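You operate a simulated robot arm through the tools that you are given. There is no shell and no other tool. Be economical: measure what you need, move in short steps, check, and stop when the job is done.

The job below is to be done with a simulated two-armed robot. You get a single attempt, and the scene is never put back.

TASK
Wind about 1.5 m of cable onto the small drum, then brake it.
Fine: counter dial at COUNT, ZERO pressed once and the brake dial at FREE before the crank turns; the counter tells the length.

It is judged by the outcome, as a careful person would: the job done as asked, and still so three seconds after it is handed in. It fails if anything else is knocked over, pushed out of place, dropped, spilled or broken.

THE ROBOT
Two 7-joint arms with two-finger grippers on one trunk, hanging from a carriage that runs on a gantry, over the field with the corners [-2.693, 0.634], [-2.707, -0.646], [-0.008, -0.677], [0.007, 0.603] (x, y) and turns from -5.917 to 6.091 rad about z. Base frame: it is fixed where the carriage stands at the start and does not move with it; the origin is on the floor, on the carriage's upright axis, x ahead of it, y to its left, z up. Readings come in m, rad, newtons and seconds.
The left shoulder is at the start at [0.04, 0.158, 1.146], the right one opposite. With the tool pointing down near the work surface each hand reaches from about 0.1 to 0.42 m from the robot's upright axis, wherever it stands, measured 20 degrees to its own side. Places, roughly: counter zero button [0.6, 0.1, 1]; winder brake dial [0.6, 0.3, 1]; winder counter dial [0.6, 0, 0.7]. Payload 1.96 kg a hand.
The tool frame of a hand sits at the grasp point between the pads (the TCP): z along the fingers, y along the line on which they close. The tips reach 0.02 m beyond it. Largest opening 0.072 m; the body of the gripper starts 0.038 m behind the TCP.
Orientation is told as [roll, pitch, yaw] about the base's x, y, z axes, in that order, counted from this pose: with the fingers straight down and closing along the base's y, the tool's x points along the base's -x, its y along +y and its z along -z.

THE INTERFACE
- The arms move only by the tool drive_tool. It takes "left_targets", "right_targets" or both (then of equal length, played together; a hand with none holds still); each is a list of rows, each a list of 7 numbers: the shift along the tool's x, y, z in m, then the turn, a rotation vector about the tool's x, y, z in rad, then the gripper command, from -1 (shut) to 1 (fully open), values between in proportion. In form: [[dx, dy, dz, rx, ry, rz, hand], ...]. A call has 1 to 20 rows; each row is the pose to reach, as a shift and turn from the pose commanded when the call began, along the tool's axes at that moment. A row lasts 0.2 s, in which the tool goes at most 0.05 m and 0.15 rad; a call with a longer step from one row to the next is refused whole, and so is a gripper value outside its range. A pose out of reach is approached as far as the arm can. The call stops where the force on the tool passes 40 N (or 10 N more than at its start, if that is more) or the arm is blocked; 0.2 s more then pass. Each finger travels about 0.045 m/s and halts on what it meets, pressing with about 28 N; the grip force reading is that of the motor and also rises with nothing between the fingers. The clock runs only during rows and for 0.2 s after the last one: add rows that repeat a pose to give the fingers time. The reply holds the time, the measured pose of the TCP, the force on the tool along the base axes, the opening and the grip force, in the units named above and with some noise, with the torque about the TCP (base axes, N m) and any sound that the robot's microphone picked up, and new pictures: "show" is both (left out), scene, wrist or none (wrist: the cameras of the hands that moved).
- Cameras (640 x 400 px; columns grow to the right, rows downward): "scene" is now at [0.2384, 0.0207, 1.513]; the picture's right is [0.24, -0.97, 0.00], its down [-0.80, -0.20, -0.57] and it looks along [0.55, 0.13, -0.82] (base axes); focal length 214 px, centre (320, 200). "left" rides on the left gripper at [0.071, -0.019, -0.082] in its tool frame; the picture's right is [0.26, 0.97, 0.00], its down [-0.67, 0.18, -0.72] and it looks along [-0.69, 0.19, 0.70] (tool axes); focal length 280 px, centre (320, 200). "right" rides on the right gripper at [0.071, 0.019, -0.082] in its tool frame; the picture's right is [-0.26, 0.97, 0.00], its down [-0.67, -0.18, -0.72] and it looks along [-0.69, -0.19, 0.70] (tool axes); focal length 280 px, centre (320, 200). There is no depth. A picture from a camera that has moved, and an enlarged one, comes with that camera's place and axes in the base frame and with its lens. The place of the scene camera against the robot may be out by one fixed shift of up to 0.018 m in any direction.
- move_column(by): slides the trunk up (or, below 0, down) by that many m; the arms and the scene camera ride with it, the base frame stays. It gives what a move gives, with no picture.
- base_move(legs): drives the robot by 1 to 6 legs, each [ahead, left, turn to the left] in m, m and rad, along the robot's own axes; the way and the turn of a leg run together, so that a leg with both is an arc; at most 1.5 m and 3.142 rad a leg. The arms and the cameras ride along, it lands a little off, and it stops where it bumps. It keeps to its track: a leg is cut to what the track allows. It gives what a move gives, and a new picture of the scene camera.
- pan_tilt(pan, tilt): turns the head with the scene camera to pan (to the left, within 1.501 rad either way) and tilt (down, from -0.506 to 1.204), counted from straight ahead of the robot. It gives what a move gives, and a new picture of the scene camera.
- enlarge(camera, box): a new picture of the part [left, top, right, bottom] of that camera's present view, enlarged. No time passes.
- hand_in(): hands the job in; it is judged then, once.

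Go step by step. Nothing tells you exact positions but the pictures and the camera data: compare them with the known pose of the tool, close in by small moves and look again before you grip or let go. The budget is 120 turns and 260 pictures, counting those below and the enlarged ones. Unless the task says otherwise, let go and move clear before handing in, and close with one line.

The tools are called after "Call:" by a JSON object that holds its "op" and its "data". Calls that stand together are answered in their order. drive_tool: Moves the arms, as the interface text tells. Its arguments: {"type":"object","properties":{"left_targets":{"type":"array","items":{"type":"array","items":{"type":"number"}}},"right_targets":{"type":"array","items":{"type":"array","items":{"type":"number"}}},"show":{"type":"string","enum":["both","scene","wrist","none"]}},"required":[]} The other tools are called the same way: move_column (by) slides the trunk up or down; base_move (legs) drives the base; pan_tilt (pan, tilt) turns the head that bears the scene camera; enlarge (camera, box) takes an enlarged picture of a part of a camera's view; hand_in () hands the job in.

At the start:

```text
time_s: 0.0
left_eef_pos: [0.4146, 0.2692, 1.2653]
left_orientation: [0.001, 0.002, 0.0]
left_contact_force: [0.0, 0.3, 0.3]
left_moment: [-0.02, -0.04, -0.01]
left_finger_gap: 0.0719
left_finger_force: 0.1
right_eef_pos: [0.3622, -0.0585, 1.3398]
right_orientation: [-0.001, 0.001, 0.002]
right_contact_force: [0.1, -0.4, 0.5]
right_moment: [-0.03, 0.01, 0.04]
right_finger_gap: 0.0717
right_finger_force: 0.0
trunk travel left (down, up): [-0.469, 0.371]
robot x, y, heading: [0.0008, -0.0005, 0.003]
head pan, tilt: [0.239, 0.967]
```

scene: 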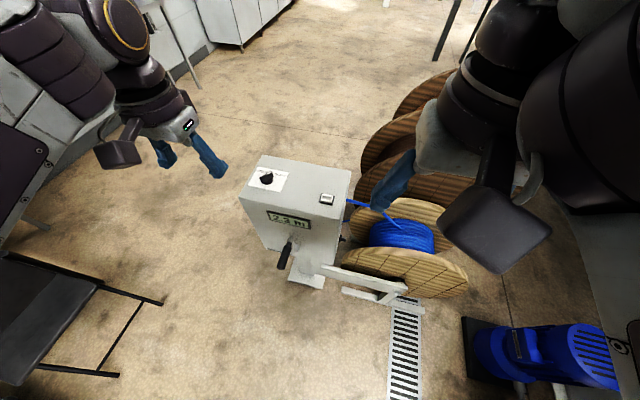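
right: 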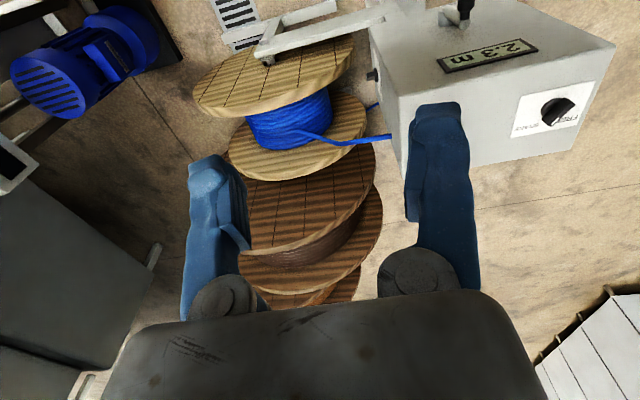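
left: 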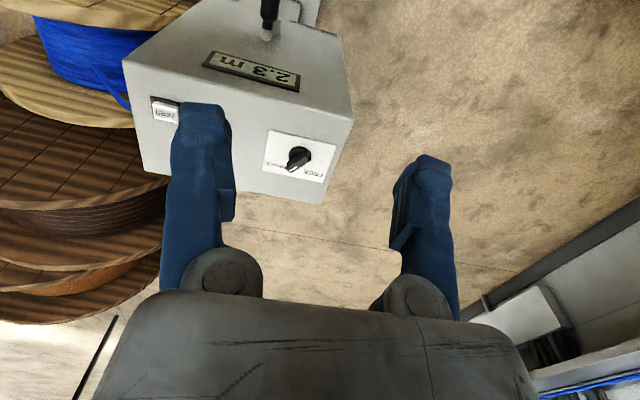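

I see the winder box with a display reading 2.3 m, a brake dial and a ZERO button on top, a crank on the front and something on its right side that is probably the counter dial. I'll enlarge these first.

Call:
{"op": "enlarge", "data": {"camera": "scene", "box": [220, 130, 380, 310]}}

Call:
{"op": "enlarge", "data": {"camera": "right", "box": [340, 0, 640, 190]}}

Call:
{"op": "enlarge", "data": {"camera": "left", "box": [110, 0, 370, 210]}}

```text
2.22 times, centred on (300, 220) of scene
camera zoom: at [0.2384, 0.0207, 1.513], right [0.24, -0.97, 0.0], down [-0.8, -0.2, -0.57], along [0.55, 0.13, -0.82], focal length 477 px, centre (364, 156)
```

zoom: 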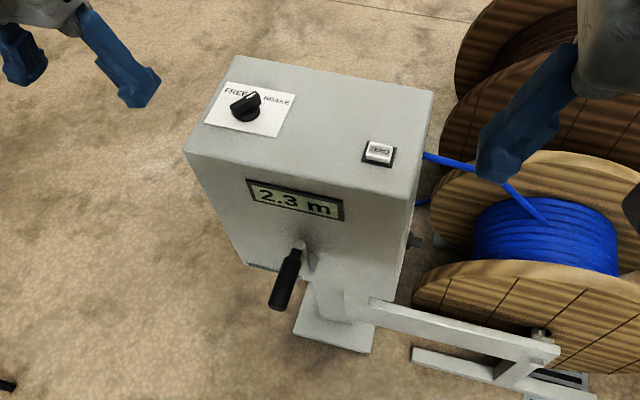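

```text
2.11 times, centred on (490, 95) of right
camera zoom: at [0.2924, -0.0392, 1.4208], right [0.26, 0.97, 0.0], down [0.67, -0.18, 0.72], along [0.69, -0.19, -0.7], focal length 590 px, centre (-38, 421)
```

zoom: 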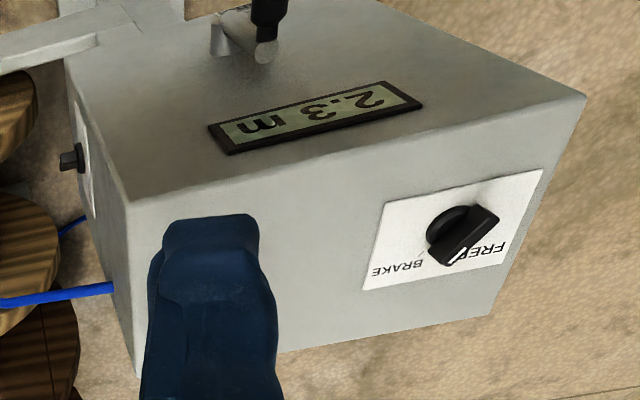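

```text
1.90 times, centred on (240, 105) of left
camera zoom: at [0.3432, 0.2512, 1.3463], right [-0.26, 0.97, 0.0], down [0.67, 0.18, 0.72], along [0.69, 0.19, -0.7], focal length 534 px, centre (472, 381)
```

zoom: 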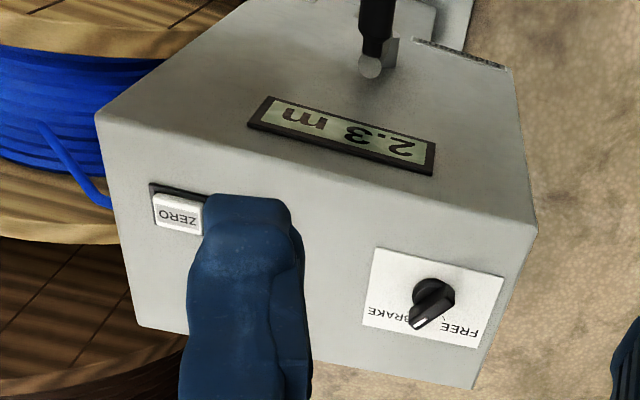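

The box top is near z=0.95, with its front face at x≈0.55, the brake dial near [0.63, 0.29, 0.97], ZERO near [0.61, 0.08, 0.955] and the counter dial on the right face near [0.61, 0.02, 0.68]. I'll lower the trunk a bit and look again.

Call:
{"op": "move_column", "data": {"by": -0.2}}

Call:
{"op": "pan_tilt", "data": {"pan": 0.0, "tilt": 0.9}}

```text
time_s: 2.2
left_eef_pos: [0.4144, 0.2702, 1.0645]
left_orientation: [-0.001, -0.001, -0.001]
left_contact_force: [-0.2, -0.3, -0.2]
left_moment: [-0.02, 0.0, -0.01]
left_finger_gap: 0.072
left_finger_force: 0.0
right_eef_pos: [0.3634, -0.0573, 1.1396]
right_orientation: [-0.001, -0.001, 0.0]
right_contact_force: [-0.7, 0.1, -0.6]
right_moment: [0.02, 0.01, -0.01]
right_finger_gap: 0.0718
right_finger_force: 0.0
trunk travel left (down, up): [-0.269, 0.571]
robot x, y, heading: [-0.0028, -0.0012, 0.001]
head pan, tilt: [0.239, 0.967]
```

```text
time_s: 2.9
left_eef_pos: [0.4154, 0.2702, 1.0651]
left_orientation: [0.0, 0.0, -0.001]
left_contact_force: [0.6, 0.8, -0.4]
left_moment: [0.02, 0.0, 0.0]
left_finger_gap: 0.072
left_finger_force: 0.1
right_eef_pos: [0.3629, -0.0566, 1.1392]
right_orientation: [0.0, 0.0, 0.001]
right_contact_force: [0.5, 1.1, -0.2]
right_moment: [-0.01, 0.0, 0.01]
right_finger_gap: 0.0718
right_finger_force: 0.1
trunk travel left (down, up): [-0.269, 0.571]
robot x, y, heading: [0.0025, -0.0008, 0.001]
head pan, tilt: [0.0, 0.901]
camera scene: at [0.2442, 0.0038, 1.3178], right [0.0, -1.0, 0.0], down [-0.78, 0.0, -0.62], along [0.62, 0.0, -0.78], focal length 214 px, centre (320, 200)
```

scene: 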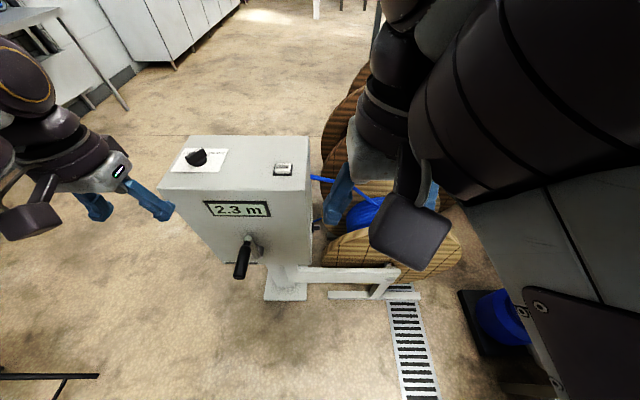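

The right arm hides the drum, so I'll bring the right hand partway down with a left yaw to look at the box's right side.

Call:
{"op": "drive_tool", "data": {"right_targets": [[-0.01, -0.01, 0.02, 0, 0, -0.145, 1], [-0.02, -0.02, 0.04, 0, 0, -0.29, 1], [-0.03, -0.03, 0.06, 0, 0, -0.435, 1], [-0.04, -0.04, 0.08, 0, 0, -0.58, 1], [-0.05, -0.05, 0.1, 0, 0, -0.725, 1], [-0.06, -0.06, 0.12, 0, 0, -0.87, 1]]}}

```text
time_s: 4.3
left_eef_pos: [0.4149, 0.2691, 1.0652]
left_orientation: [0.001, 0.0, -0.001]
left_contact_force: [-0.7, 0.0, 0.2]
left_moment: [0.02, 0.0, 0.03]
left_finger_gap: 0.0722
left_finger_force: 0.0
right_eef_pos: [0.4242, -0.1174, 1.0181]
right_orientation: [0.0, -0.002, 0.872]
right_contact_force: [-0.5, 1.6, 0.0]
right_moment: [-0.01, 0.02, 0.04]
right_finger_gap: 0.0721
right_finger_force: 0.0
trunk travel left (down, up): [-0.269, 0.571]
robot x, y, heading: [-0.0017, 0.0005, -0.001]
head pan, tilt: [0.0, 0.901]
camera scene: at [0.2442, 0.0036, 1.3178], right [0.0, -1.0, 0.0], down [-0.78, 0.0, -0.62], along [0.62, 0.0, -0.78], focal length 214 px, centre (320, 200)
camera right: at [0.3644, -0.1603, 1.0994], right [-0.57, 0.82, 0.0], down [0.57, 0.4, 0.72], along [0.59, 0.41, -0.7], focal length 280 px, centre (320, 200)
```

scene: 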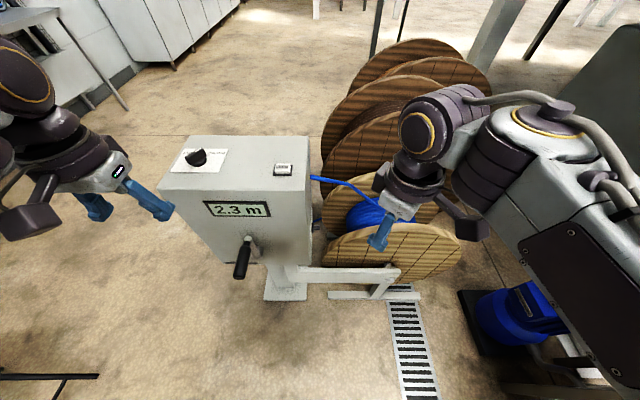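
right: 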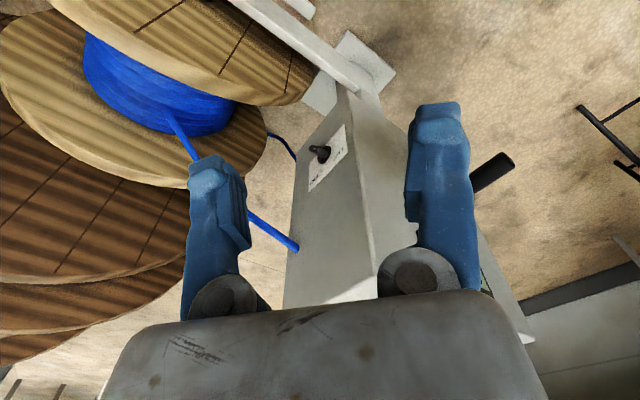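

The counter dial is now visible on the right face, so I'll zoom in on it and on the front from the scene camera.

Call:
{"op": "enlarge", "data": {"camera": "right", "box": [240, 90, 420, 310]}}

Call:
{"op": "enlarge", "data": {"camera": "scene", "box": [150, 120, 470, 320]}}

```text
1.82 times, centred on (330, 200) of right
camera zoom: at [0.3644, -0.1603, 1.0994], right [-0.57, 0.82, 0.0], down [0.57, 0.4, 0.72], along [0.59, 0.41, -0.7], focal length 510 px, centre (302, 200)
```

zoom: 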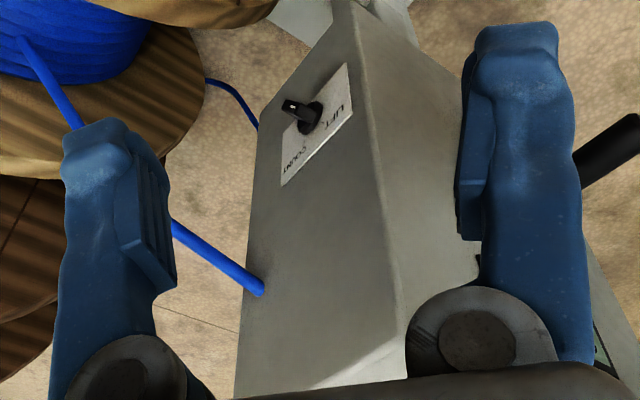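

```text
2.00 times, centred on (310, 220) of scene
camera zoom: at [0.2442, 0.0036, 1.3178], right [0.0, -1.0, 0.0], down [-0.78, 0.0, -0.62], along [0.62, 0.0, -0.78], focal length 429 px, centre (340, 160)
```

zoom: 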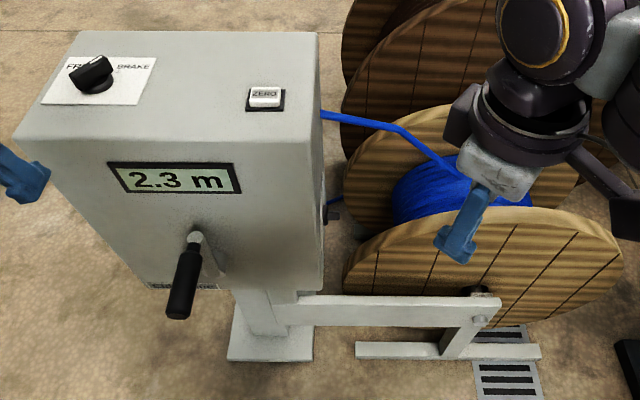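

Call:
{"op": "enlarge", "data": {"camera": "right", "box": [295, 115, 365, 200]}}

Call:
{"op": "enlarge", "data": {"camera": "scene", "box": [150, 130, 250, 200]}}

```text
4.71 times, centred on (330, 158) of right
camera zoom: at [0.3644, -0.1603, 1.0994], right [-0.57, 0.82, 0.0], down [0.57, 0.4, 0.72], along [0.59, 0.41, -0.7], focal length 1320 px, centre (273, 400)
```

zoom: 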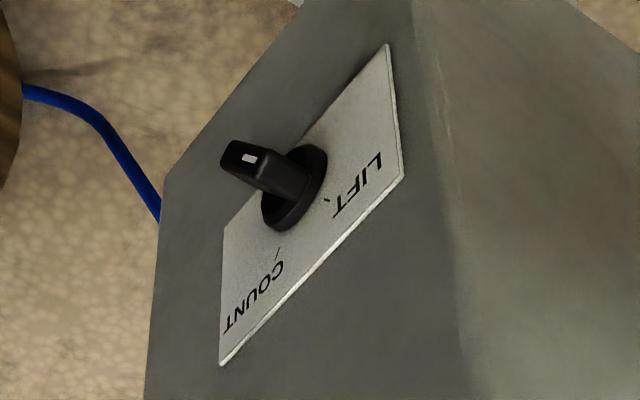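

```text
5.71 times, centred on (200, 165) of scene
camera zoom: at [0.2442, 0.0036, 1.3178], right [0.0, -1.0, 0.0], down [-0.78, 0.0, -0.62], along [0.62, 0.0, -0.78], focal length 1226 px, centre (1006, 400)
```

zoom: 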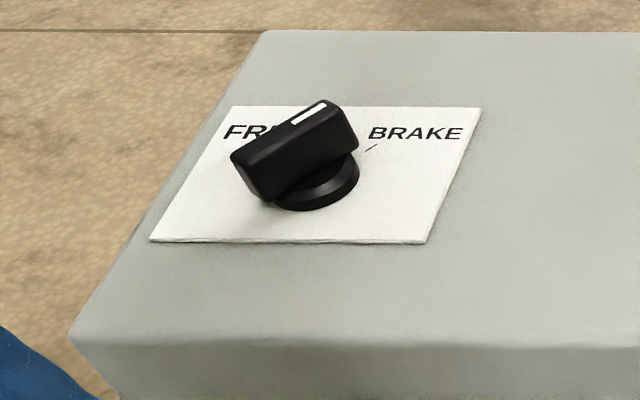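

The brake is at BRAKE, turning it about 90° counter-clockwise gives FREE, and the counter dial looks to be at LIFT. I'll swing the right hand so its fingers point left, high up, to look at the dial face and the drum.

Call:
{"op": "drive_tool", "data": {"right_targets": [[0.003, -0.007, 0.008, -0.122, -0.057, 0.057, 1], [0.007, -0.013, 0.016, -0.243, -0.113, 0.113, 1], [0.01, -0.02, 0.024, -0.365, -0.17, 0.17, 1], [0.013, -0.027, 0.033, -0.487, -0.227, 0.227, 1], [0.017, -0.034, 0.041, -0.609, -0.284, 0.284, 1], [0.02, -0.04, 0.049, -0.73, -0.34, 0.34, 1], [0.024, -0.047, 0.057, -0.852, -0.397, 0.397, 1], [0.027, -0.054, 0.065, -0.974, -0.454, 0.454, 1], [0.03, -0.061, 0.073, -1.096, -0.511, 0.511, 1], [0.034, -0.067, 0.082, -1.217, -0.567, 0.567, 1], [0.037, -0.074, 0.09, -1.339, -0.624, 0.624, 1], [0.0405, -0.081, 0.098, -1.461, -0.681, 0.681, 1]]}}

```text
time_s: 6.9
left_eef_pos: [0.415, 0.27, 1.0657]
left_orientation: [0.0, 0.0, 0.0]
left_contact_force: [-0.2, 0.5, 0.2]
left_moment: [-0.02, -0.01, 0.0]
left_finger_gap: 0.072
left_finger_force: 0.0
right_eef_pos: [0.4596, -0.2009, 0.9236]
right_orientation: [1.572, 0.0, -0.004]
right_contact_force: [1.4, -0.3, 0.4]
right_moment: [0.02, -0.01, 0.02]
right_finger_gap: 0.0719
right_finger_force: 0.0
trunk travel left (down, up): [-0.269, 0.571]
robot x, y, heading: [-0.0, 0.0015, -0.001]
head pan, tilt: [0.0, 0.901]
camera scene: at [0.2439, 0.0038, 1.3178], right [0.0, -1.0, 0.0], down [-0.78, 0.0, -0.62], along [0.62, 0.0, -0.78], focal length 214 px, centre (320, 200)
camera right: at [0.3885, -0.2829, 0.9412], right [0.26, 0.0, 0.97], down [0.67, -0.72, -0.18], along [0.69, 0.7, -0.19], focal length 280 px, centre (320, 200)
```

scene: 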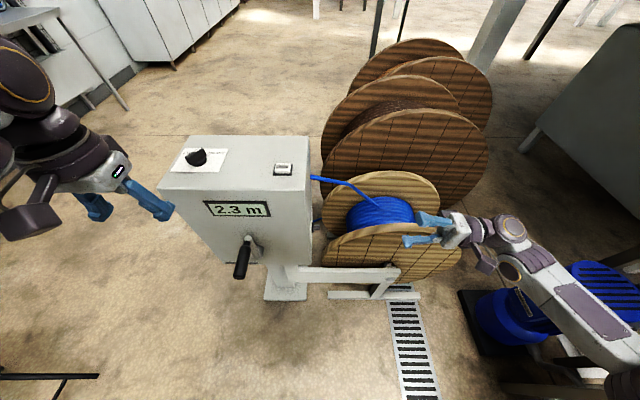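
right: 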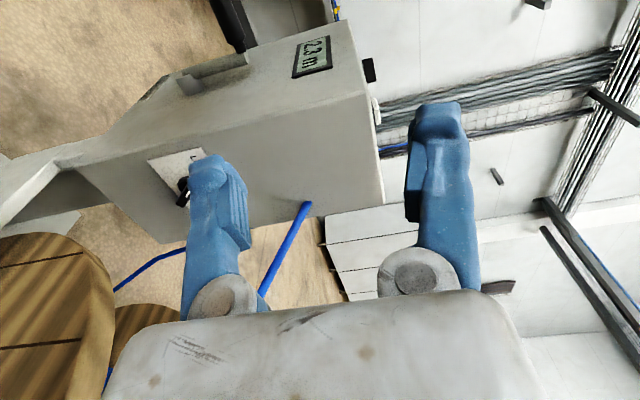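

Call:
{"op": "enlarge", "data": {"camera": "right", "box": [120, 120, 260, 240]}}

Call:
{"op": "enlarge", "data": {"camera": "scene", "box": [220, 160, 480, 310]}}

```text
3.33 times, centred on (190, 180) of right
camera zoom: at [0.3885, -0.2829, 0.9412], right [0.26, 0.0, 0.97], down [0.67, -0.72, -0.18], along [0.69, 0.7, -0.19], focal length 935 px, centre (753, 267)
```

zoom: 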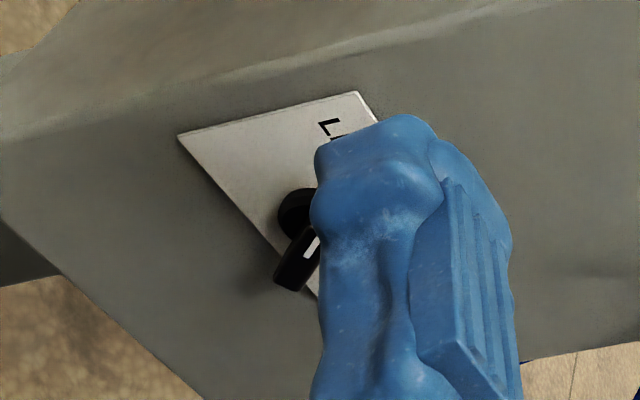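

```text
2.46 times, centred on (350, 235) of scene
camera zoom: at [0.2439, 0.0038, 1.3178], right [0.0, -1.0, 0.0], down [-0.78, 0.0, -0.62], along [0.62, 0.0, -0.78], focal length 528 px, centre (246, 114)
```

zoom: 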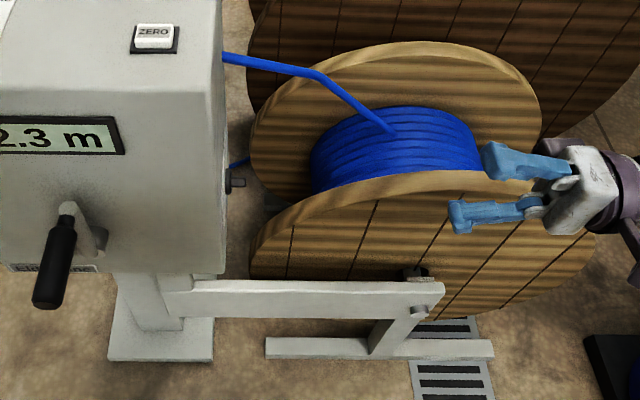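

The finger hides the dial, so I'll raise the right hand 5 cm for a clear look.

Call:
{"op": "drive_tool", "data": {"right_targets": [[0, 0.025, 0, 0, 0, 0, 1], [0, 0.05, 0, 0, 0, 0, 1]], "show": "none"}}

Call:
{"op": "enlarge", "data": {"camera": "right", "box": [70, 120, 210, 260]}}

Call:
{"op": "enlarge", "data": {"camera": "right", "box": [0, 0, 640, 400]}}

```text
time_s: 7.5
left_eef_pos: [0.4144, 0.27, 1.0659]
left_orientation: [0.0, 0.0, -0.002]
left_contact_force: [0.3, 0.4, -0.4]
left_moment: [0.03, 0.03, 0.02]
left_finger_gap: 0.0718
left_finger_force: 0.0
right_eef_pos: [0.461, -0.2006, 0.9723]
right_orientation: [1.57, 0.002, -0.001]
right_contact_force: [0.2, 0.1, 0.4]
right_moment: [-0.01, -0.01, 0.0]
right_finger_gap: 0.0721
right_finger_force: 0.1
trunk travel left (down, up): [-0.269, 0.571]
robot x, y, heading: [-0.0025, 0.0025, -0.001]
head pan, tilt: [0.0, 0.901]
```

```text
2.86 times, centred on (140, 190) of right
camera zoom: at [0.3901, -0.2822, 0.9907], right [0.26, 0.0, 0.96], down [0.67, -0.72, -0.18], along [0.69, 0.7, -0.19], focal length 801 px, centre (834, 229)
```

zoom: 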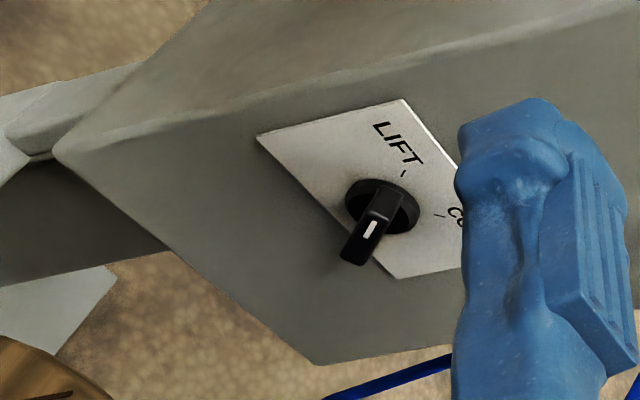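

```text
1.00 times, centred on (320, 200) of right (not enlarged: the box is as wide or as high as the picture)
camera zoom: at [0.3901, -0.2822, 0.9907], right [0.26, 0.0, 0.96], down [0.67, -0.72, -0.18], along [0.69, 0.7, -0.19], focal length 280 px, centre (320, 200)
```

zoom: 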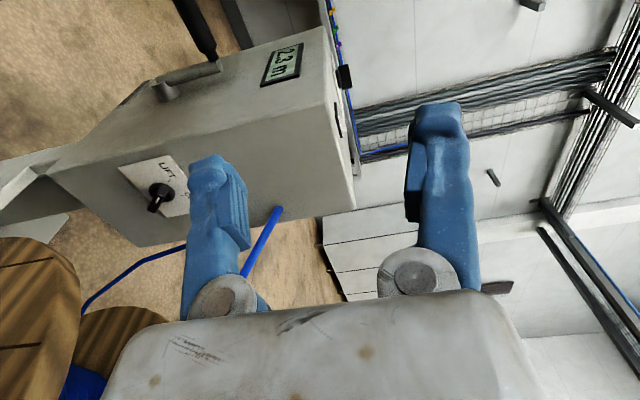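

Call:
{"op": "enlarge", "data": {"camera": "right", "box": [138, 168, 182, 222]}}

```text
7.41 times, centred on (160, 195) of right
camera zoom: at [0.3901, -0.2822, 0.9907], right [0.26, 0.0, 0.96], down [0.67, -0.72, -0.18], along [0.69, 0.7, -0.19], focal length 2077 px, centre (1505, 237)
```

zoom: 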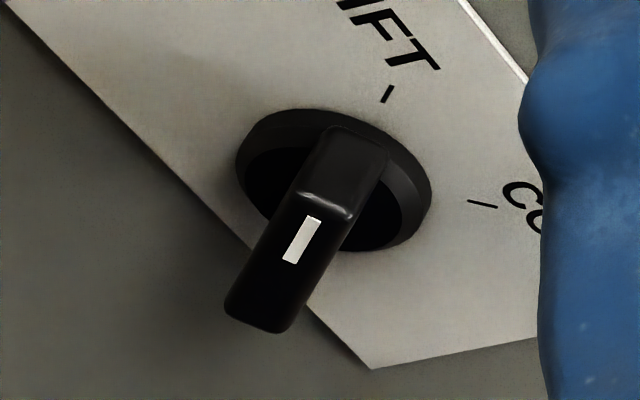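

The dial's pointer is at LIFT, with its axis near [0.614, y, 0.683] and the bar reaching out to y≈0. I'll push the pointer over with closed fingers tilted in from the upper right, staging above it first.

Call:
{"op": "drive_tool", "data": {"right_targets": [[-0.013, -0.022, 0.017, 0.137, 0, 0, 0], [-0.025, -0.043, 0.034, 0.274, 0, 0, -1], [-0.038, -0.065, 0.051, 0.411, 0, 0, -1], [-0.051, -0.087, 0.069, 0.549, 0, 0, -1], [-0.064, -0.109, 0.086, 0.686, 0, 0, -1], [-0.076, -0.13, 0.103, 0.823, 0, 0, -1], [-0.089, -0.152, 0.12, 0.96, 0, 0, -1]]}}

```text
time_s: 9.1
left_eef_pos: [0.4152, 0.2708, 1.0657]
left_orientation: [0.001, 0.0, 0.0]
left_contact_force: [0.2, -0.2, -0.1]
left_moment: [0.02, 0.0, -0.02]
left_finger_gap: 0.0721
left_finger_force: 0.0
right_eef_pos: [0.5504, -0.0809, 0.8199]
right_orientation: [0.61, -0.001, -0.002]
right_contact_force: [0.8, 0.5, 0.2]
right_moment: [-0.04, 0.0, 0.0]
right_finger_gap: 0.0001
right_finger_force: 27.8
trunk travel left (down, up): [-0.269, 0.571]
robot x, y, heading: [0.0028, 0.0013, -0.004]
head pan, tilt: [0.0, 0.901]
camera scene: at [0.2444, 0.0045, 1.3179], right [0.0, -1.0, 0.0], down [-0.78, 0.0, -0.62], along [0.62, 0.0, -0.78], focal length 214 px, centre (320, 200)
camera right: at [0.4781, -0.1124, 0.8967], right [0.26, 0.79, 0.55], down [0.67, -0.56, 0.48], along [0.69, 0.25, -0.68], focal length 280 px, centre (320, 200)
```

scene: 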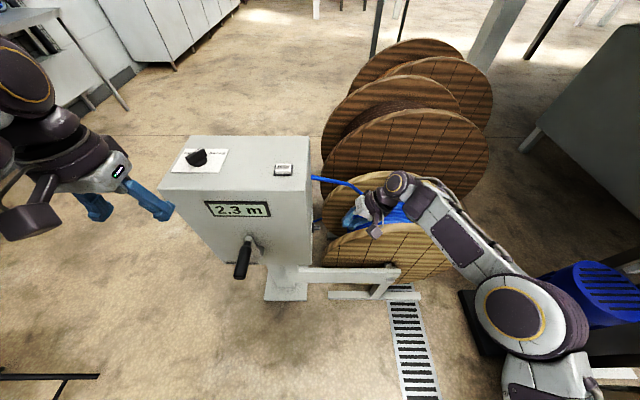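
right: 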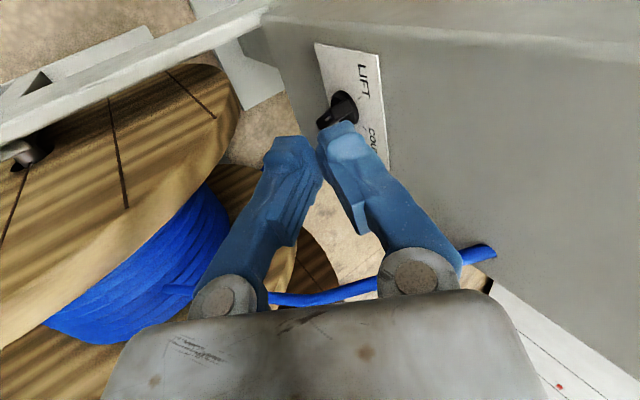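

The estimate holds from this view too, with the dial at [0.61, 0.022, 0.683]. I'll slide the closed fingers down along the tool axis to beside the pointer.

Call:
{"op": "drive_tool", "data": {"right_targets": [[-0.002, -0.001, 0.036, 0, 0, 0, -1], [-0.003, -0.002, 0.071, 0, 0, 0, -1], [-0.005, -0.003, 0.107, 0, 0, 0, -1], [-0.005, -0.003, 0.125, 0, 0, 0, -1]], "show": "wrist"}}

```text
time_s: 10.1
left_eef_pos: [0.4147, 0.2705, 1.0657]
left_orientation: [-0.001, 0.0, -0.002]
left_contact_force: [0.9, -0.8, 0.1]
left_moment: [0.01, -0.01, 0.03]
left_finger_gap: 0.0718
left_finger_force: 0.0
right_eef_pos: [0.5538, -0.0108, 0.7141]
right_orientation: [0.61, -0.002, -0.002]
right_contact_force: [0.4, 0.1, -0.4]
right_moment: [0.0, -0.02, -0.03]
right_finger_gap: 0.0
right_finger_force: 27.8
trunk travel left (down, up): [-0.269, 0.571]
robot x, y, heading: [-0.0025, -0.0012, -0.004]
head pan, tilt: [0.0, 0.901]
camera right: at [0.4827, -0.0428, 0.7918], right [0.26, 0.79, 0.55], down [0.67, -0.56, 0.48], along [0.69, 0.25, -0.68], focal length 280 px, centre (320, 200)
```

right: 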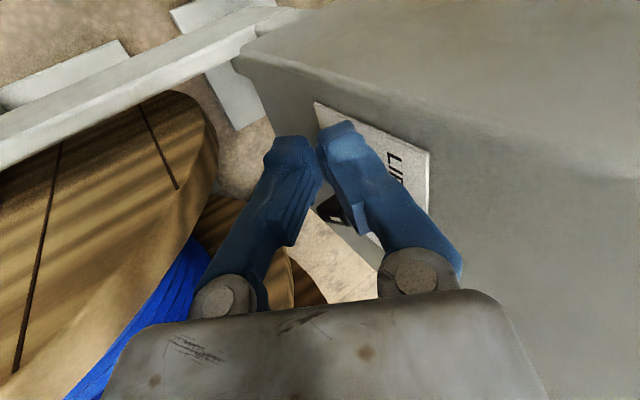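

The knob shows between and beyond the fingers. I'll go down the last 1.5 cm, then push forward (+x) gently.

Call:
{"op": "drive_tool", "data": {"right_targets": [[0, 0, 0.016, 0, 0, 0, -1], [-0.01, 0, 0.016, 0, 0, 0, -1], [-0.02, 0, 0.016, 0, 0, 0, -1], [-0.03, 0, 0.016, 0, 0, 0, -1]], "show": "wrist"}}

Call:
{"op": "enlarge", "data": {"camera": "right", "box": [250, 80, 450, 280]}}

```text
time_s: 11.1
left_eef_pos: [0.4157, 0.2694, 1.0649]
left_orientation: [0.001, -0.002, 0.001]
left_contact_force: [-1.2, -0.1, 0.0]
left_moment: [0.0, 0.0, 0.0]
left_finger_gap: 0.072
left_finger_force: 0.0
right_eef_pos: [0.554, -0.0023, 0.7008]
right_orientation: [0.611, -0.003, -0.002]
right_contact_force: [-0.7, 0.1, 0.0]
right_moment: [0.01, 0.01, 0.02]
right_finger_gap: 0.0001
right_finger_force: 27.9
right hand out of reach, approached as far as the arm can: row 2, 3, 4
trunk travel left (down, up): [-0.269, 0.571]
robot x, y, heading: [-0.0009, 0.0017, 0.003]
head pan, tilt: [0.0, 0.901]
camera right: at [0.4825, -0.0345, 0.7789], right [0.26, 0.79, 0.55], down [0.67, -0.56, 0.48], along [0.69, 0.25, -0.68], focal length 280 px, centre (320, 200)
```

right: 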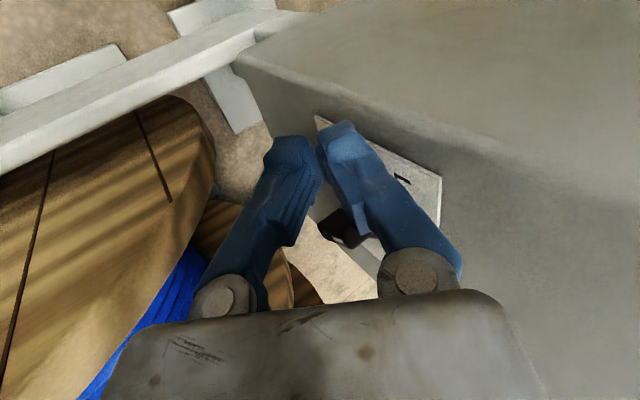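

```text
2.00 times, centred on (350, 180) of right
camera zoom: at [0.4825, -0.0345, 0.7789], right [0.26, 0.79, 0.55], down [0.67, -0.56, 0.48], along [0.69, 0.25, -0.68], focal length 561 px, centre (260, 240)
```

zoom: 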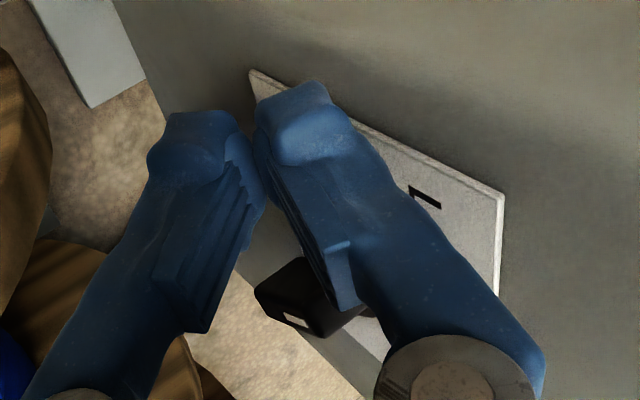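

The arm ran out of reach at x≈0.554. I'll back off a little and pitch the fingers forward, which both regains reach and lays the finger along the pointer.

Call:
{"op": "drive_tool", "data": {"right_targets": [[0.01, 0, 0, 0, -0.098, -0.069, -1], [0.02, 0, 0, 0, -0.196, -0.138, -1], [0.03, 0, 0, 0, -0.295, -0.206, -1], [0.03, 0, 0, 0, -0.393, -0.275, -1], [0.03, 0, 0, 0, -0.491, -0.344, -1]], "show": "wrist"}}

```text
time_s: 12.3
left_eef_pos: [0.415, 0.2704, 1.0657]
left_orientation: [0.0, 0.0, 0.0]
left_contact_force: [0.8, 0.0, -0.1]
left_moment: [0.01, 0.0, 0.0]
left_finger_gap: 0.0718
left_finger_force: 0.0
right_eef_pos: [0.5219, -0.0032, 0.7035]
right_orientation: [0.61, -0.601, -0.002]
right_contact_force: [0.5, 0.3, -0.8]
right_moment: [-0.03, 0.02, -0.01]
right_finger_gap: 0.0
right_finger_force: 28.2
right hand out of reach, approached as far as the arm can: row 1
trunk travel left (down, up): [-0.269, 0.571]
robot x, y, heading: [0.0007, 0.0002, -0.001]
head pan, tilt: [0.0, 0.901]
camera right: at [0.4193, -0.0339, 0.7257], right [-0.1, 0.79, 0.6], down [0.28, -0.56, 0.78], along [0.95, 0.25, -0.17], focal length 280 px, centre (320, 200)
```

right: 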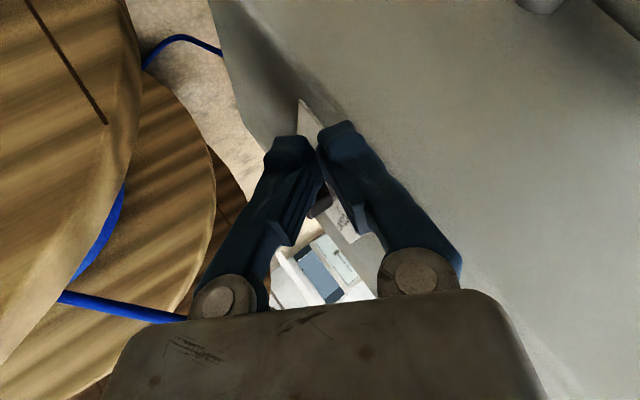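

Call:
{"op": "drive_tool", "data": {"right_targets": [[-0.016, -0.0115, 0.018, 0, 0, 0, -1], [-0.0317, -0.0229, 0.0356, 0, 0, 0, -1]], "show": "none"}}

Call:
{"op": "enlarge", "data": {"camera": "right", "box": [220, 80, 460, 300]}}

```text
time_s: 12.9
left_eef_pos: [0.415, 0.2689, 1.0653]
left_orientation: [0.0, -0.001, 0.0]
left_contact_force: [-0.4, 0.1, -0.7]
left_moment: [0.01, 0.0, -0.01]
left_finger_gap: 0.072
left_finger_force: 0.1
right_eef_pos: [0.573, -0.0001, 0.6853]
right_orientation: [0.611, -0.599, -0.004]
right_contact_force: [-0.3, 0.4, -0.6]
right_moment: [-0.01, 0.01, 0.01]
right_finger_gap: 0.0002
right_finger_force: 27.8
trunk travel left (down, up): [-0.269, 0.571]
robot x, y, heading: [-0.0012, -0.0007, 0.004]
head pan, tilt: [0.0, 0.901]
```

```text
1.82 times, centred on (340, 190) of right
camera zoom: at [0.471, -0.0316, 0.7088], right [-0.1, 0.79, 0.6], down [0.28, -0.56, 0.78], along [0.95, 0.24, -0.17], focal length 510 px, centre (284, 218)
```

zoom: 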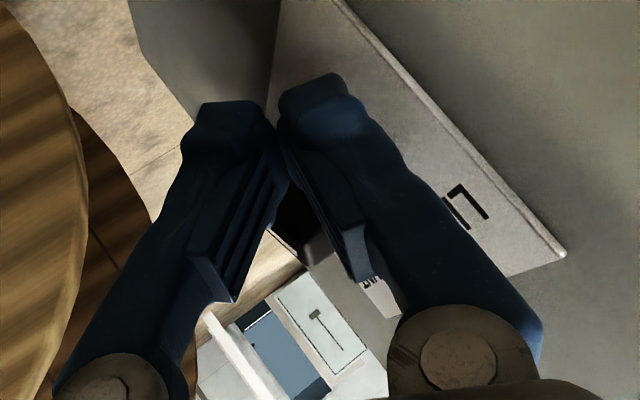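

The knob sits right in front of the fingers, so I'll push along the arc in small steps.

Call:
{"op": "drive_tool", "data": {"right_targets": [[-0.008, 0, 0, 0, 0, 0, -1], [-0.016, -0.001, 0.001, 0, 0, 0, -1], [-0.024, -0.001, 0.001, 0, 0, 0, -1], [-0.03, -0.001, 0.002, 0, 0, 0, -1], [-0.0346, -0.0015, 0.002, 0, 0, 0, -1]], "show": "none"}}

Call:
{"op": "enlarge", "data": {"camera": "right", "box": [220, 80, 460, 300]}}

```text
time_s: 14.1
left_eef_pos: [0.4118, 0.2686, 1.0638]
left_orientation: [-0.001, 0.004, 0.0]
left_contact_force: [0.4, -0.8, 0.6]
left_moment: [-0.02, 0.01, 0.0]
left_finger_gap: 0.0721
left_finger_force: 0.1
right_eef_pos: [0.5964, 0.0011, 0.6996]
right_orientation: [0.61, -0.592, 0.004]
right_contact_force: [-21.3, -3.6, 4.6]
right_moment: [-0.08, 0.15, -0.06]
right_finger_gap: 0.0
right_finger_force: 28.0
trunk travel left (down, up): [-0.269, 0.571]
robot x, y, heading: [0.0006, -0.0026, -0.0]
head pan, tilt: [0.0, 0.901]
```

```text
1.82 times, centred on (340, 190) of right
camera zoom: at [0.4939, -0.031, 0.7237], right [-0.09, 0.79, 0.6], down [0.29, -0.56, 0.78], along [0.95, 0.25, -0.18], focal length 510 px, centre (284, 218)
```

zoom: 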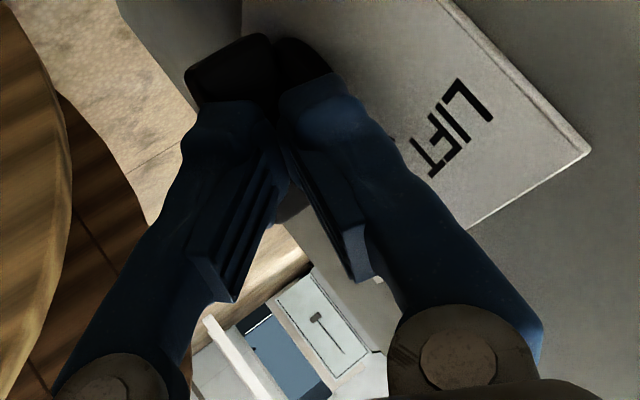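

There's 21 N of resistance, so I'll back off and inspect the dial before judging.

Call:
{"op": "drive_tool", "data": {"right_targets": [[0.02, 0, 0, 0, 0, 0, -1], [0.05, 0, -0.03, 0, 0, 0, -1], [0.06, -0.02, -0.07, 0, 0, 0, -1]], "show": "wrist"}}

Call:
{"op": "enlarge", "data": {"camera": "scene", "box": [290, 190, 350, 240]}}

```text
time_s: 14.9
left_eef_pos: [0.4154, 0.2695, 1.0653]
left_orientation: [0.0, -0.001, -0.001]
left_contact_force: [0.4, 0.1, -0.6]
left_moment: [0.02, 0.01, -0.01]
left_finger_gap: 0.0723
left_finger_force: 0.1
right_eef_pos: [0.5277, -0.0566, 0.7055]
right_orientation: [0.612, -0.6, 0.0]
right_contact_force: [-0.2, -0.5, 0.0]
right_moment: [0.04, 0.02, -0.01]
right_finger_gap: 0.0
right_finger_force: 27.7
trunk travel left (down, up): [-0.269, 0.571]
robot x, y, heading: [0.0012, -0.0006, 0.003]
head pan, tilt: [0.0, 0.901]
camera right: at [0.4256, -0.0879, 0.7284], right [-0.09, 0.79, 0.6], down [0.28, -0.56, 0.78], along [0.95, 0.24, -0.17], focal length 280 px, centre (320, 200)
```

right: 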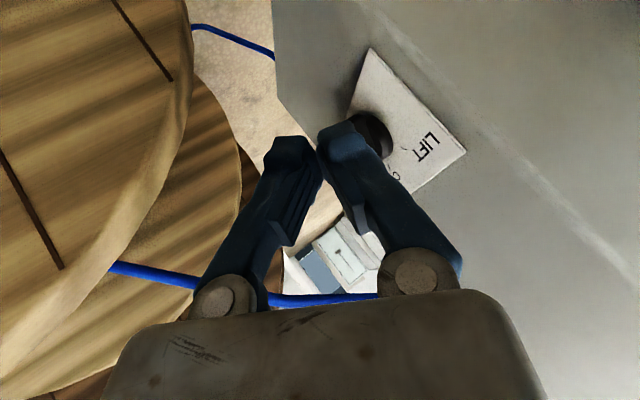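

```text
8.00 times, centred on (320, 215) of scene
camera zoom: at [0.2443, 0.0029, 1.3178], right [0.0, -1.0, 0.0], down [-0.78, 0.0, -0.62], along [0.62, 0.0, -0.78], focal length 1716 px, centre (320, 80)
```

zoom: 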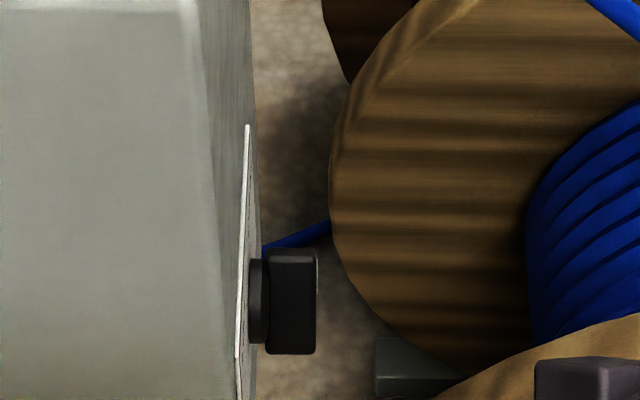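

Call:
{"op": "drive_tool", "data": {"right_targets": [[-0.005, 0.007, -0.04, 0, 0, 0, -1], [-0.01, 0.015, -0.08, 0, 0, 0, -1], [-0.015, 0.023, -0.119, 0, 0, 0, -1]], "show": "none"}}

Call:
{"op": "enlarge", "data": {"camera": "right", "box": [290, 20, 390, 120]}}

```text
time_s: 15.7
left_eef_pos: [0.4144, 0.2687, 1.0641]
left_orientation: [-0.003, 0.0, 0.0]
left_contact_force: [-0.2, 0.0, -0.9]
left_moment: [0.02, 0.02, 0.05]
left_finger_gap: 0.0721
left_finger_force: 0.0
right_eef_pos: [0.4774, -0.1093, 0.8036]
right_orientation: [0.61, -0.599, -0.001]
right_contact_force: [-0.8, -0.1, 0.1]
right_moment: [-0.02, -0.02, -0.03]
right_finger_gap: 0.0
right_finger_force: 27.9
trunk travel left (down, up): [-0.269, 0.571]
robot x, y, heading: [-0.0004, -0.0044, 0.001]
head pan, tilt: [0.0, 0.901]
```

```text
4.00 times, centred on (340, 70) of right
camera zoom: at [0.374, -0.1399, 0.8279], right [-0.09, 0.79, 0.6], down [0.28, -0.56, 0.78], along [0.95, 0.24, -0.17], focal length 1122 px, centre (240, 720)
```

zoom: 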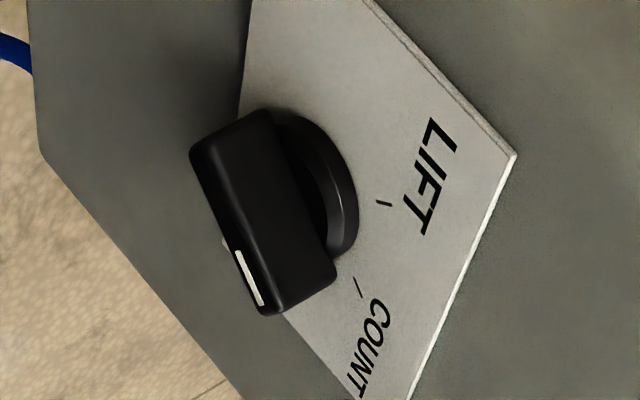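

The pointer now lines up with COUNT. Next is ZERO with the left hand, so I'll raise the trunk a little for reach and bring the left hand, closed and pitched forward, above the button.

Call:
{"op": "move_column", "data": {"by": 0.12}}

Call:
{"op": "drive_tool", "data": {"left_targets": [[-0.023, -0.027, 0.018, 0, -0.057, 0, 0], [-0.046, -0.054, 0.036, 0, -0.114, 0, -1], [-0.069, -0.081, 0.054, 0, -0.171, 0, -1], [-0.091, -0.107, 0.071, 0, -0.229, 0, -1], [-0.114, -0.134, 0.089, 0, -0.286, 0, -1], [-0.137, -0.161, 0.107, 0, -0.343, 0, -1], [-0.16, -0.188, 0.125, 0, -0.4, 0, -1]]}}

```text
time_s: 17.2
left_eef_pos: [0.4145, 0.2697, 1.1854]
left_orientation: [0.002, 0.001, 0.0]
left_contact_force: [0.0, 0.6, 0.2]
left_moment: [-0.01, -0.01, 0.02]
left_finger_gap: 0.0719
left_finger_force: 0.0
right_eef_pos: [0.4765, -0.1073, 0.9234]
right_orientation: [0.609, -0.599, -0.004]
right_contact_force: [0.2, -0.7, -0.5]
right_moment: [0.0, 0.01, -0.04]
right_finger_gap: 0.0
right_finger_force: 28.2
trunk travel left (down, up): [-0.389, 0.451]
robot x, y, heading: [0.0022, 0.0004, -0.005]
head pan, tilt: [0.0, 0.901]
```

```text
time_s: 18.8
left_eef_pos: [0.5802, 0.0818, 1.0619]
left_orientation: [-0.004, -0.402, 0.0]
left_contact_force: [0.3, -0.2, 0.0]
left_moment: [0.02, -0.01, 0.01]
left_finger_gap: 0.0
left_finger_force: 27.7
right_eef_pos: [0.4777, -0.1079, 0.9243]
right_orientation: [0.61, -0.6, -0.001]
right_contact_force: [-1.4, 0.3, 0.3]
right_moment: [-0.02, 0.06, -0.05]
right_finger_gap: 0.0
right_finger_force: 27.8
trunk travel left (down, up): [-0.389, 0.451]
robot x, y, heading: [0.0041, -0.0012, 0.001]
head pan, tilt: [0.0, 0.901]
camera scene: at [0.2443, 0.0034, 1.4379], right [0.0, -1.0, 0.0], down [-0.78, 0.0, -0.62], along [0.62, 0.0, -0.78], focal length 214 px, centre (320, 200)
camera left: at [0.4814, 0.064, 1.1075], right [-0.24, 0.96, -0.1], down [0.34, 0.18, 0.92], along [0.91, 0.19, -0.37], focal length 280 px, centre (320, 200)
```

scene: 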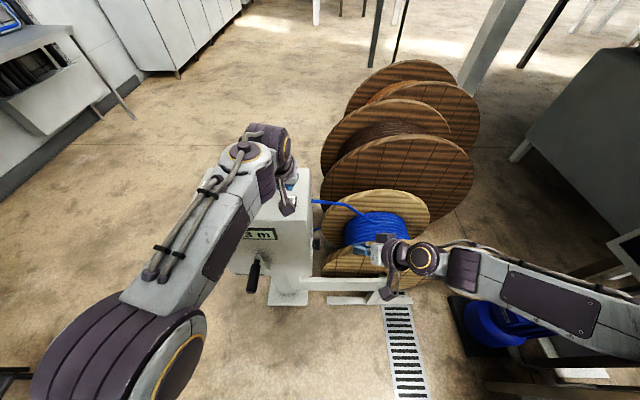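
left: 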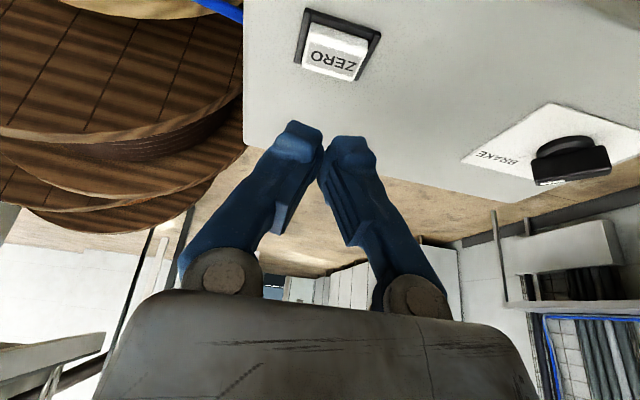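

ZERO triangulates to about [0.596, 0.088, 0.966] and the brake cap to [0.626, 0.293, 0.973]. I'll move over ZERO and come down slowly to just above it.

Call:
{"op": "drive_tool", "data": {"left_targets": [[0.005, 0.003, 0.028, 0, 0, 0, -1], [0.0094, 0.006, 0.0557, 0, 0, 0, -1]], "show": "wrist"}}

Call:
{"op": "enlarge", "data": {"camera": "left", "box": [250, 0, 430, 200]}}

```text
time_s: 19.4
left_eef_pos: [0.5899, 0.088, 1.004]
left_orientation: [0.001, -0.4, 0.0]
left_contact_force: [-0.1, -0.8, -0.5]
left_moment: [-0.01, 0.05, 0.0]
left_finger_gap: 0.0
left_finger_force: 28.3
right_eef_pos: [0.4776, -0.1071, 0.9246]
right_orientation: [0.612, -0.599, -0.001]
right_contact_force: [-0.2, -0.3, -0.6]
right_moment: [0.04, -0.01, 0.01]
right_finger_gap: 0.0
right_finger_force: 28.4
trunk travel left (down, up): [-0.389, 0.451]
robot x, y, heading: [0.0003, -0.0031, -0.002]
head pan, tilt: [0.0, 0.901]
camera left: at [0.4917, 0.0705, 1.0511], right [-0.24, 0.97, -0.1], down [0.34, 0.18, 0.92], along [0.91, 0.19, -0.37], focal length 280 px, centre (320, 200)
```

left: 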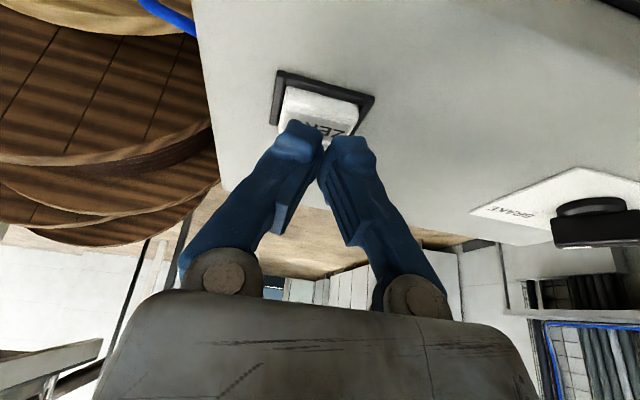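

```text
2.00 times, centred on (340, 100) of left
camera zoom: at [0.4917, 0.0705, 1.0511], right [-0.24, 0.97, -0.1], down [0.34, 0.18, 0.92], along [0.91, 0.19, -0.37], focal length 561 px, centre (280, 400)
```

zoom: 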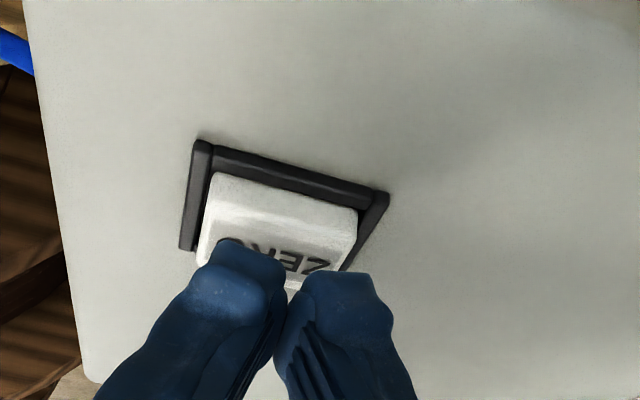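

The fingertips will land on the button's middle, so I'll press down in small steps.

Call:
{"op": "drive_tool", "data": {"left_targets": [[0.0039, 0, 0.0092, 0, 0, 0, -1], [0.0062, 0, 0.0147, 0, 0, 0, -1], [0.0078, 0, 0.0184, 0, 0, 0, -1], [0.0093, 0, 0.0221, 0, 0, 0, -1]], "show": "none"}}

Call:
{"op": "enlarge", "data": {"camera": "left", "box": [250, 0, 430, 200]}}

Call:
{"op": "enlarge", "data": {"camera": "scene", "box": [220, 160, 330, 300]}}

```text
time_s: 20.4
left_eef_pos: [0.5893, 0.0884, 0.9835]
left_orientation: [0.001, -0.404, 0.002]
left_contact_force: [-8.2, 2.0, 26.3]
left_moment: [0.04, 0.16, -0.05]
left_finger_gap: 0.0059
left_finger_force: 29.0
right_eef_pos: [0.4776, -0.1067, 0.9248]
right_orientation: [0.612, -0.601, 0.001]
right_contact_force: [0.3, 0.2, 0.4]
right_moment: [0.04, 0.01, 0.02]
right_finger_gap: 0.0
right_finger_force: 27.9
trunk travel left (down, up): [-0.389, 0.451]
robot x, y, heading: [0.0007, 0.0034, 0.001]
head pan, tilt: [0.0, 0.901]
heard: click
```

```text
2.00 times, centred on (340, 100) of left
camera zoom: at [0.4913, 0.0699, 1.0298], right [-0.24, 0.96, -0.1], down [0.34, 0.18, 0.92], along [0.91, 0.19, -0.37], focal length 561 px, centre (280, 400)
```

zoom: 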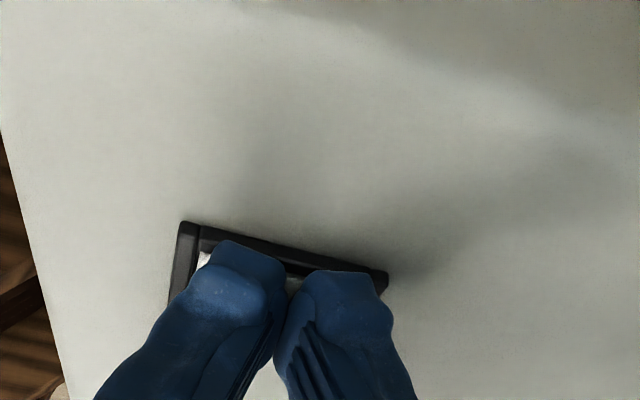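

```text
2.86 times, centred on (275, 230) of scene
camera zoom: at [0.2444, 0.0042, 1.4385], right [0.0, -1.0, 0.0], down [-0.78, 0.0, -0.62], along [0.62, 0.0, -0.78], focal length 613 px, centre (449, 114)
```

zoom: 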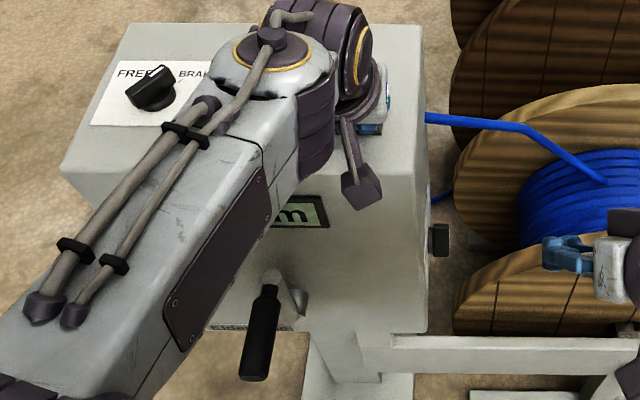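

A click was heard at about 26 N, so ZERO was pressed once. I'll lift off and move to the left side of the brake dial to push its tail around toward FREE.

Call:
{"op": "drive_tool", "data": {"left_targets": [[-0.0156, 0, -0.0368, 0, 0, 0, -1], [-0.02, 0.042, -0.04, 0, -0.03, 0, -1], [-0.025, 0.084, -0.045, 0, -0.07, 0, -1], [-0.03, 0.126, -0.05, 0, -0.1, 0, -1], [-0.035, 0.168, -0.052, 0, -0.14, 0, -1], [-0.04, 0.21, -0.055, 0, -0.17, 0, -1], [-0.0456, 0.252, -0.0567, 0, -0.2, 0, -1]]}}

Call:
{"op": "enlarge", "data": {"camera": "scene", "box": [200, 160, 340, 300]}}

```text
time_s: 22.0
left_eef_pos: [0.6056, 0.3423, 1.0512]
left_orientation: [0.001, -0.601, 0.001]
left_contact_force: [0.2, 0.6, 0.3]
left_moment: [-0.01, -0.02, 0.0]
left_finger_gap: 0.0001
left_finger_force: 30.2
right_eef_pos: [0.4774, -0.1061, 0.925]
right_orientation: [0.613, -0.6, 0.001]
right_contact_force: [0.1, 0.4, -0.5]
right_moment: [0.04, 0.01, 0.04]
right_finger_gap: 0.0001
right_finger_force: 28.2
trunk travel left (down, up): [-0.389, 0.451]
robot x, y, heading: [0.0037, -0.0029, -0.007]
head pan, tilt: [0.0, 0.901]
camera scene: at [0.2442, 0.0041, 1.4378], right [0.0, -1.0, 0.0], down [-0.78, 0.0, -0.62], along [0.62, 0.0, -0.78], focal length 214 px, centre (320, 200)
camera left: at [0.5005, 0.3231, 1.0773], right [-0.22, 0.97, -0.15], down [0.15, 0.18, 0.97], along [0.96, 0.19, -0.19], focal length 280 px, centre (320, 200)
```

scene: 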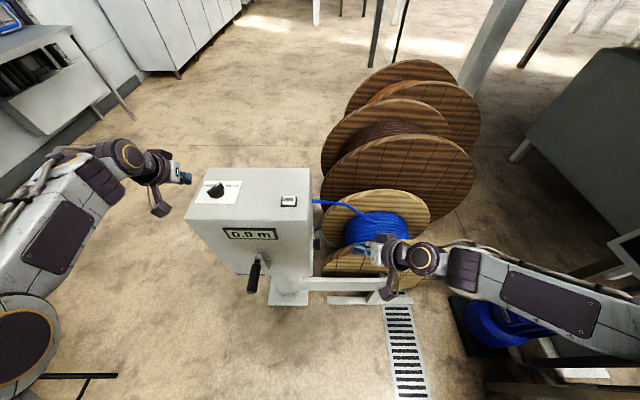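
left: 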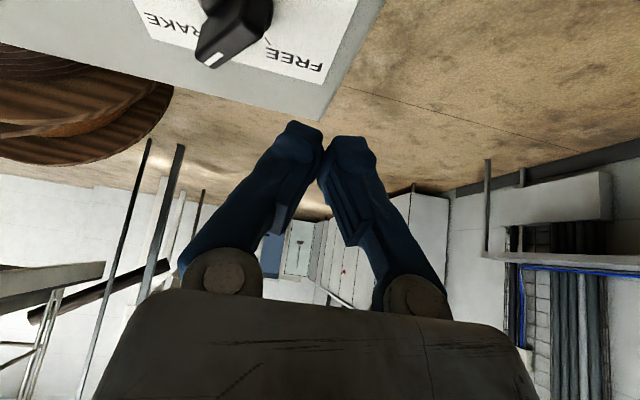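

```text
2.86 times, centred on (270, 230) of scene
camera zoom: at [0.2442, 0.0041, 1.4378], right [0.0, -1.0, 0.0], down [-0.78, 0.0, -0.62], along [0.62, 0.0, -0.78], focal length 613 px, centre (463, 114)
```

zoom: 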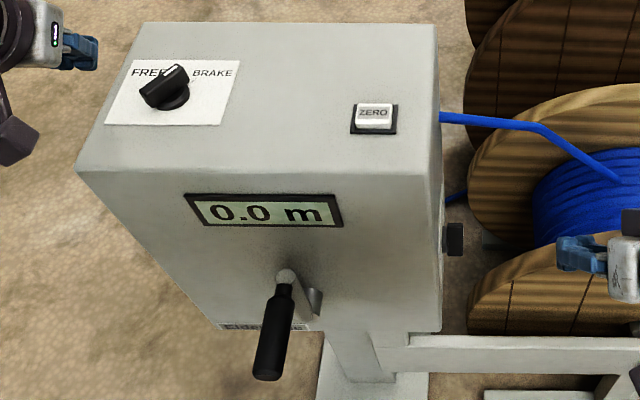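

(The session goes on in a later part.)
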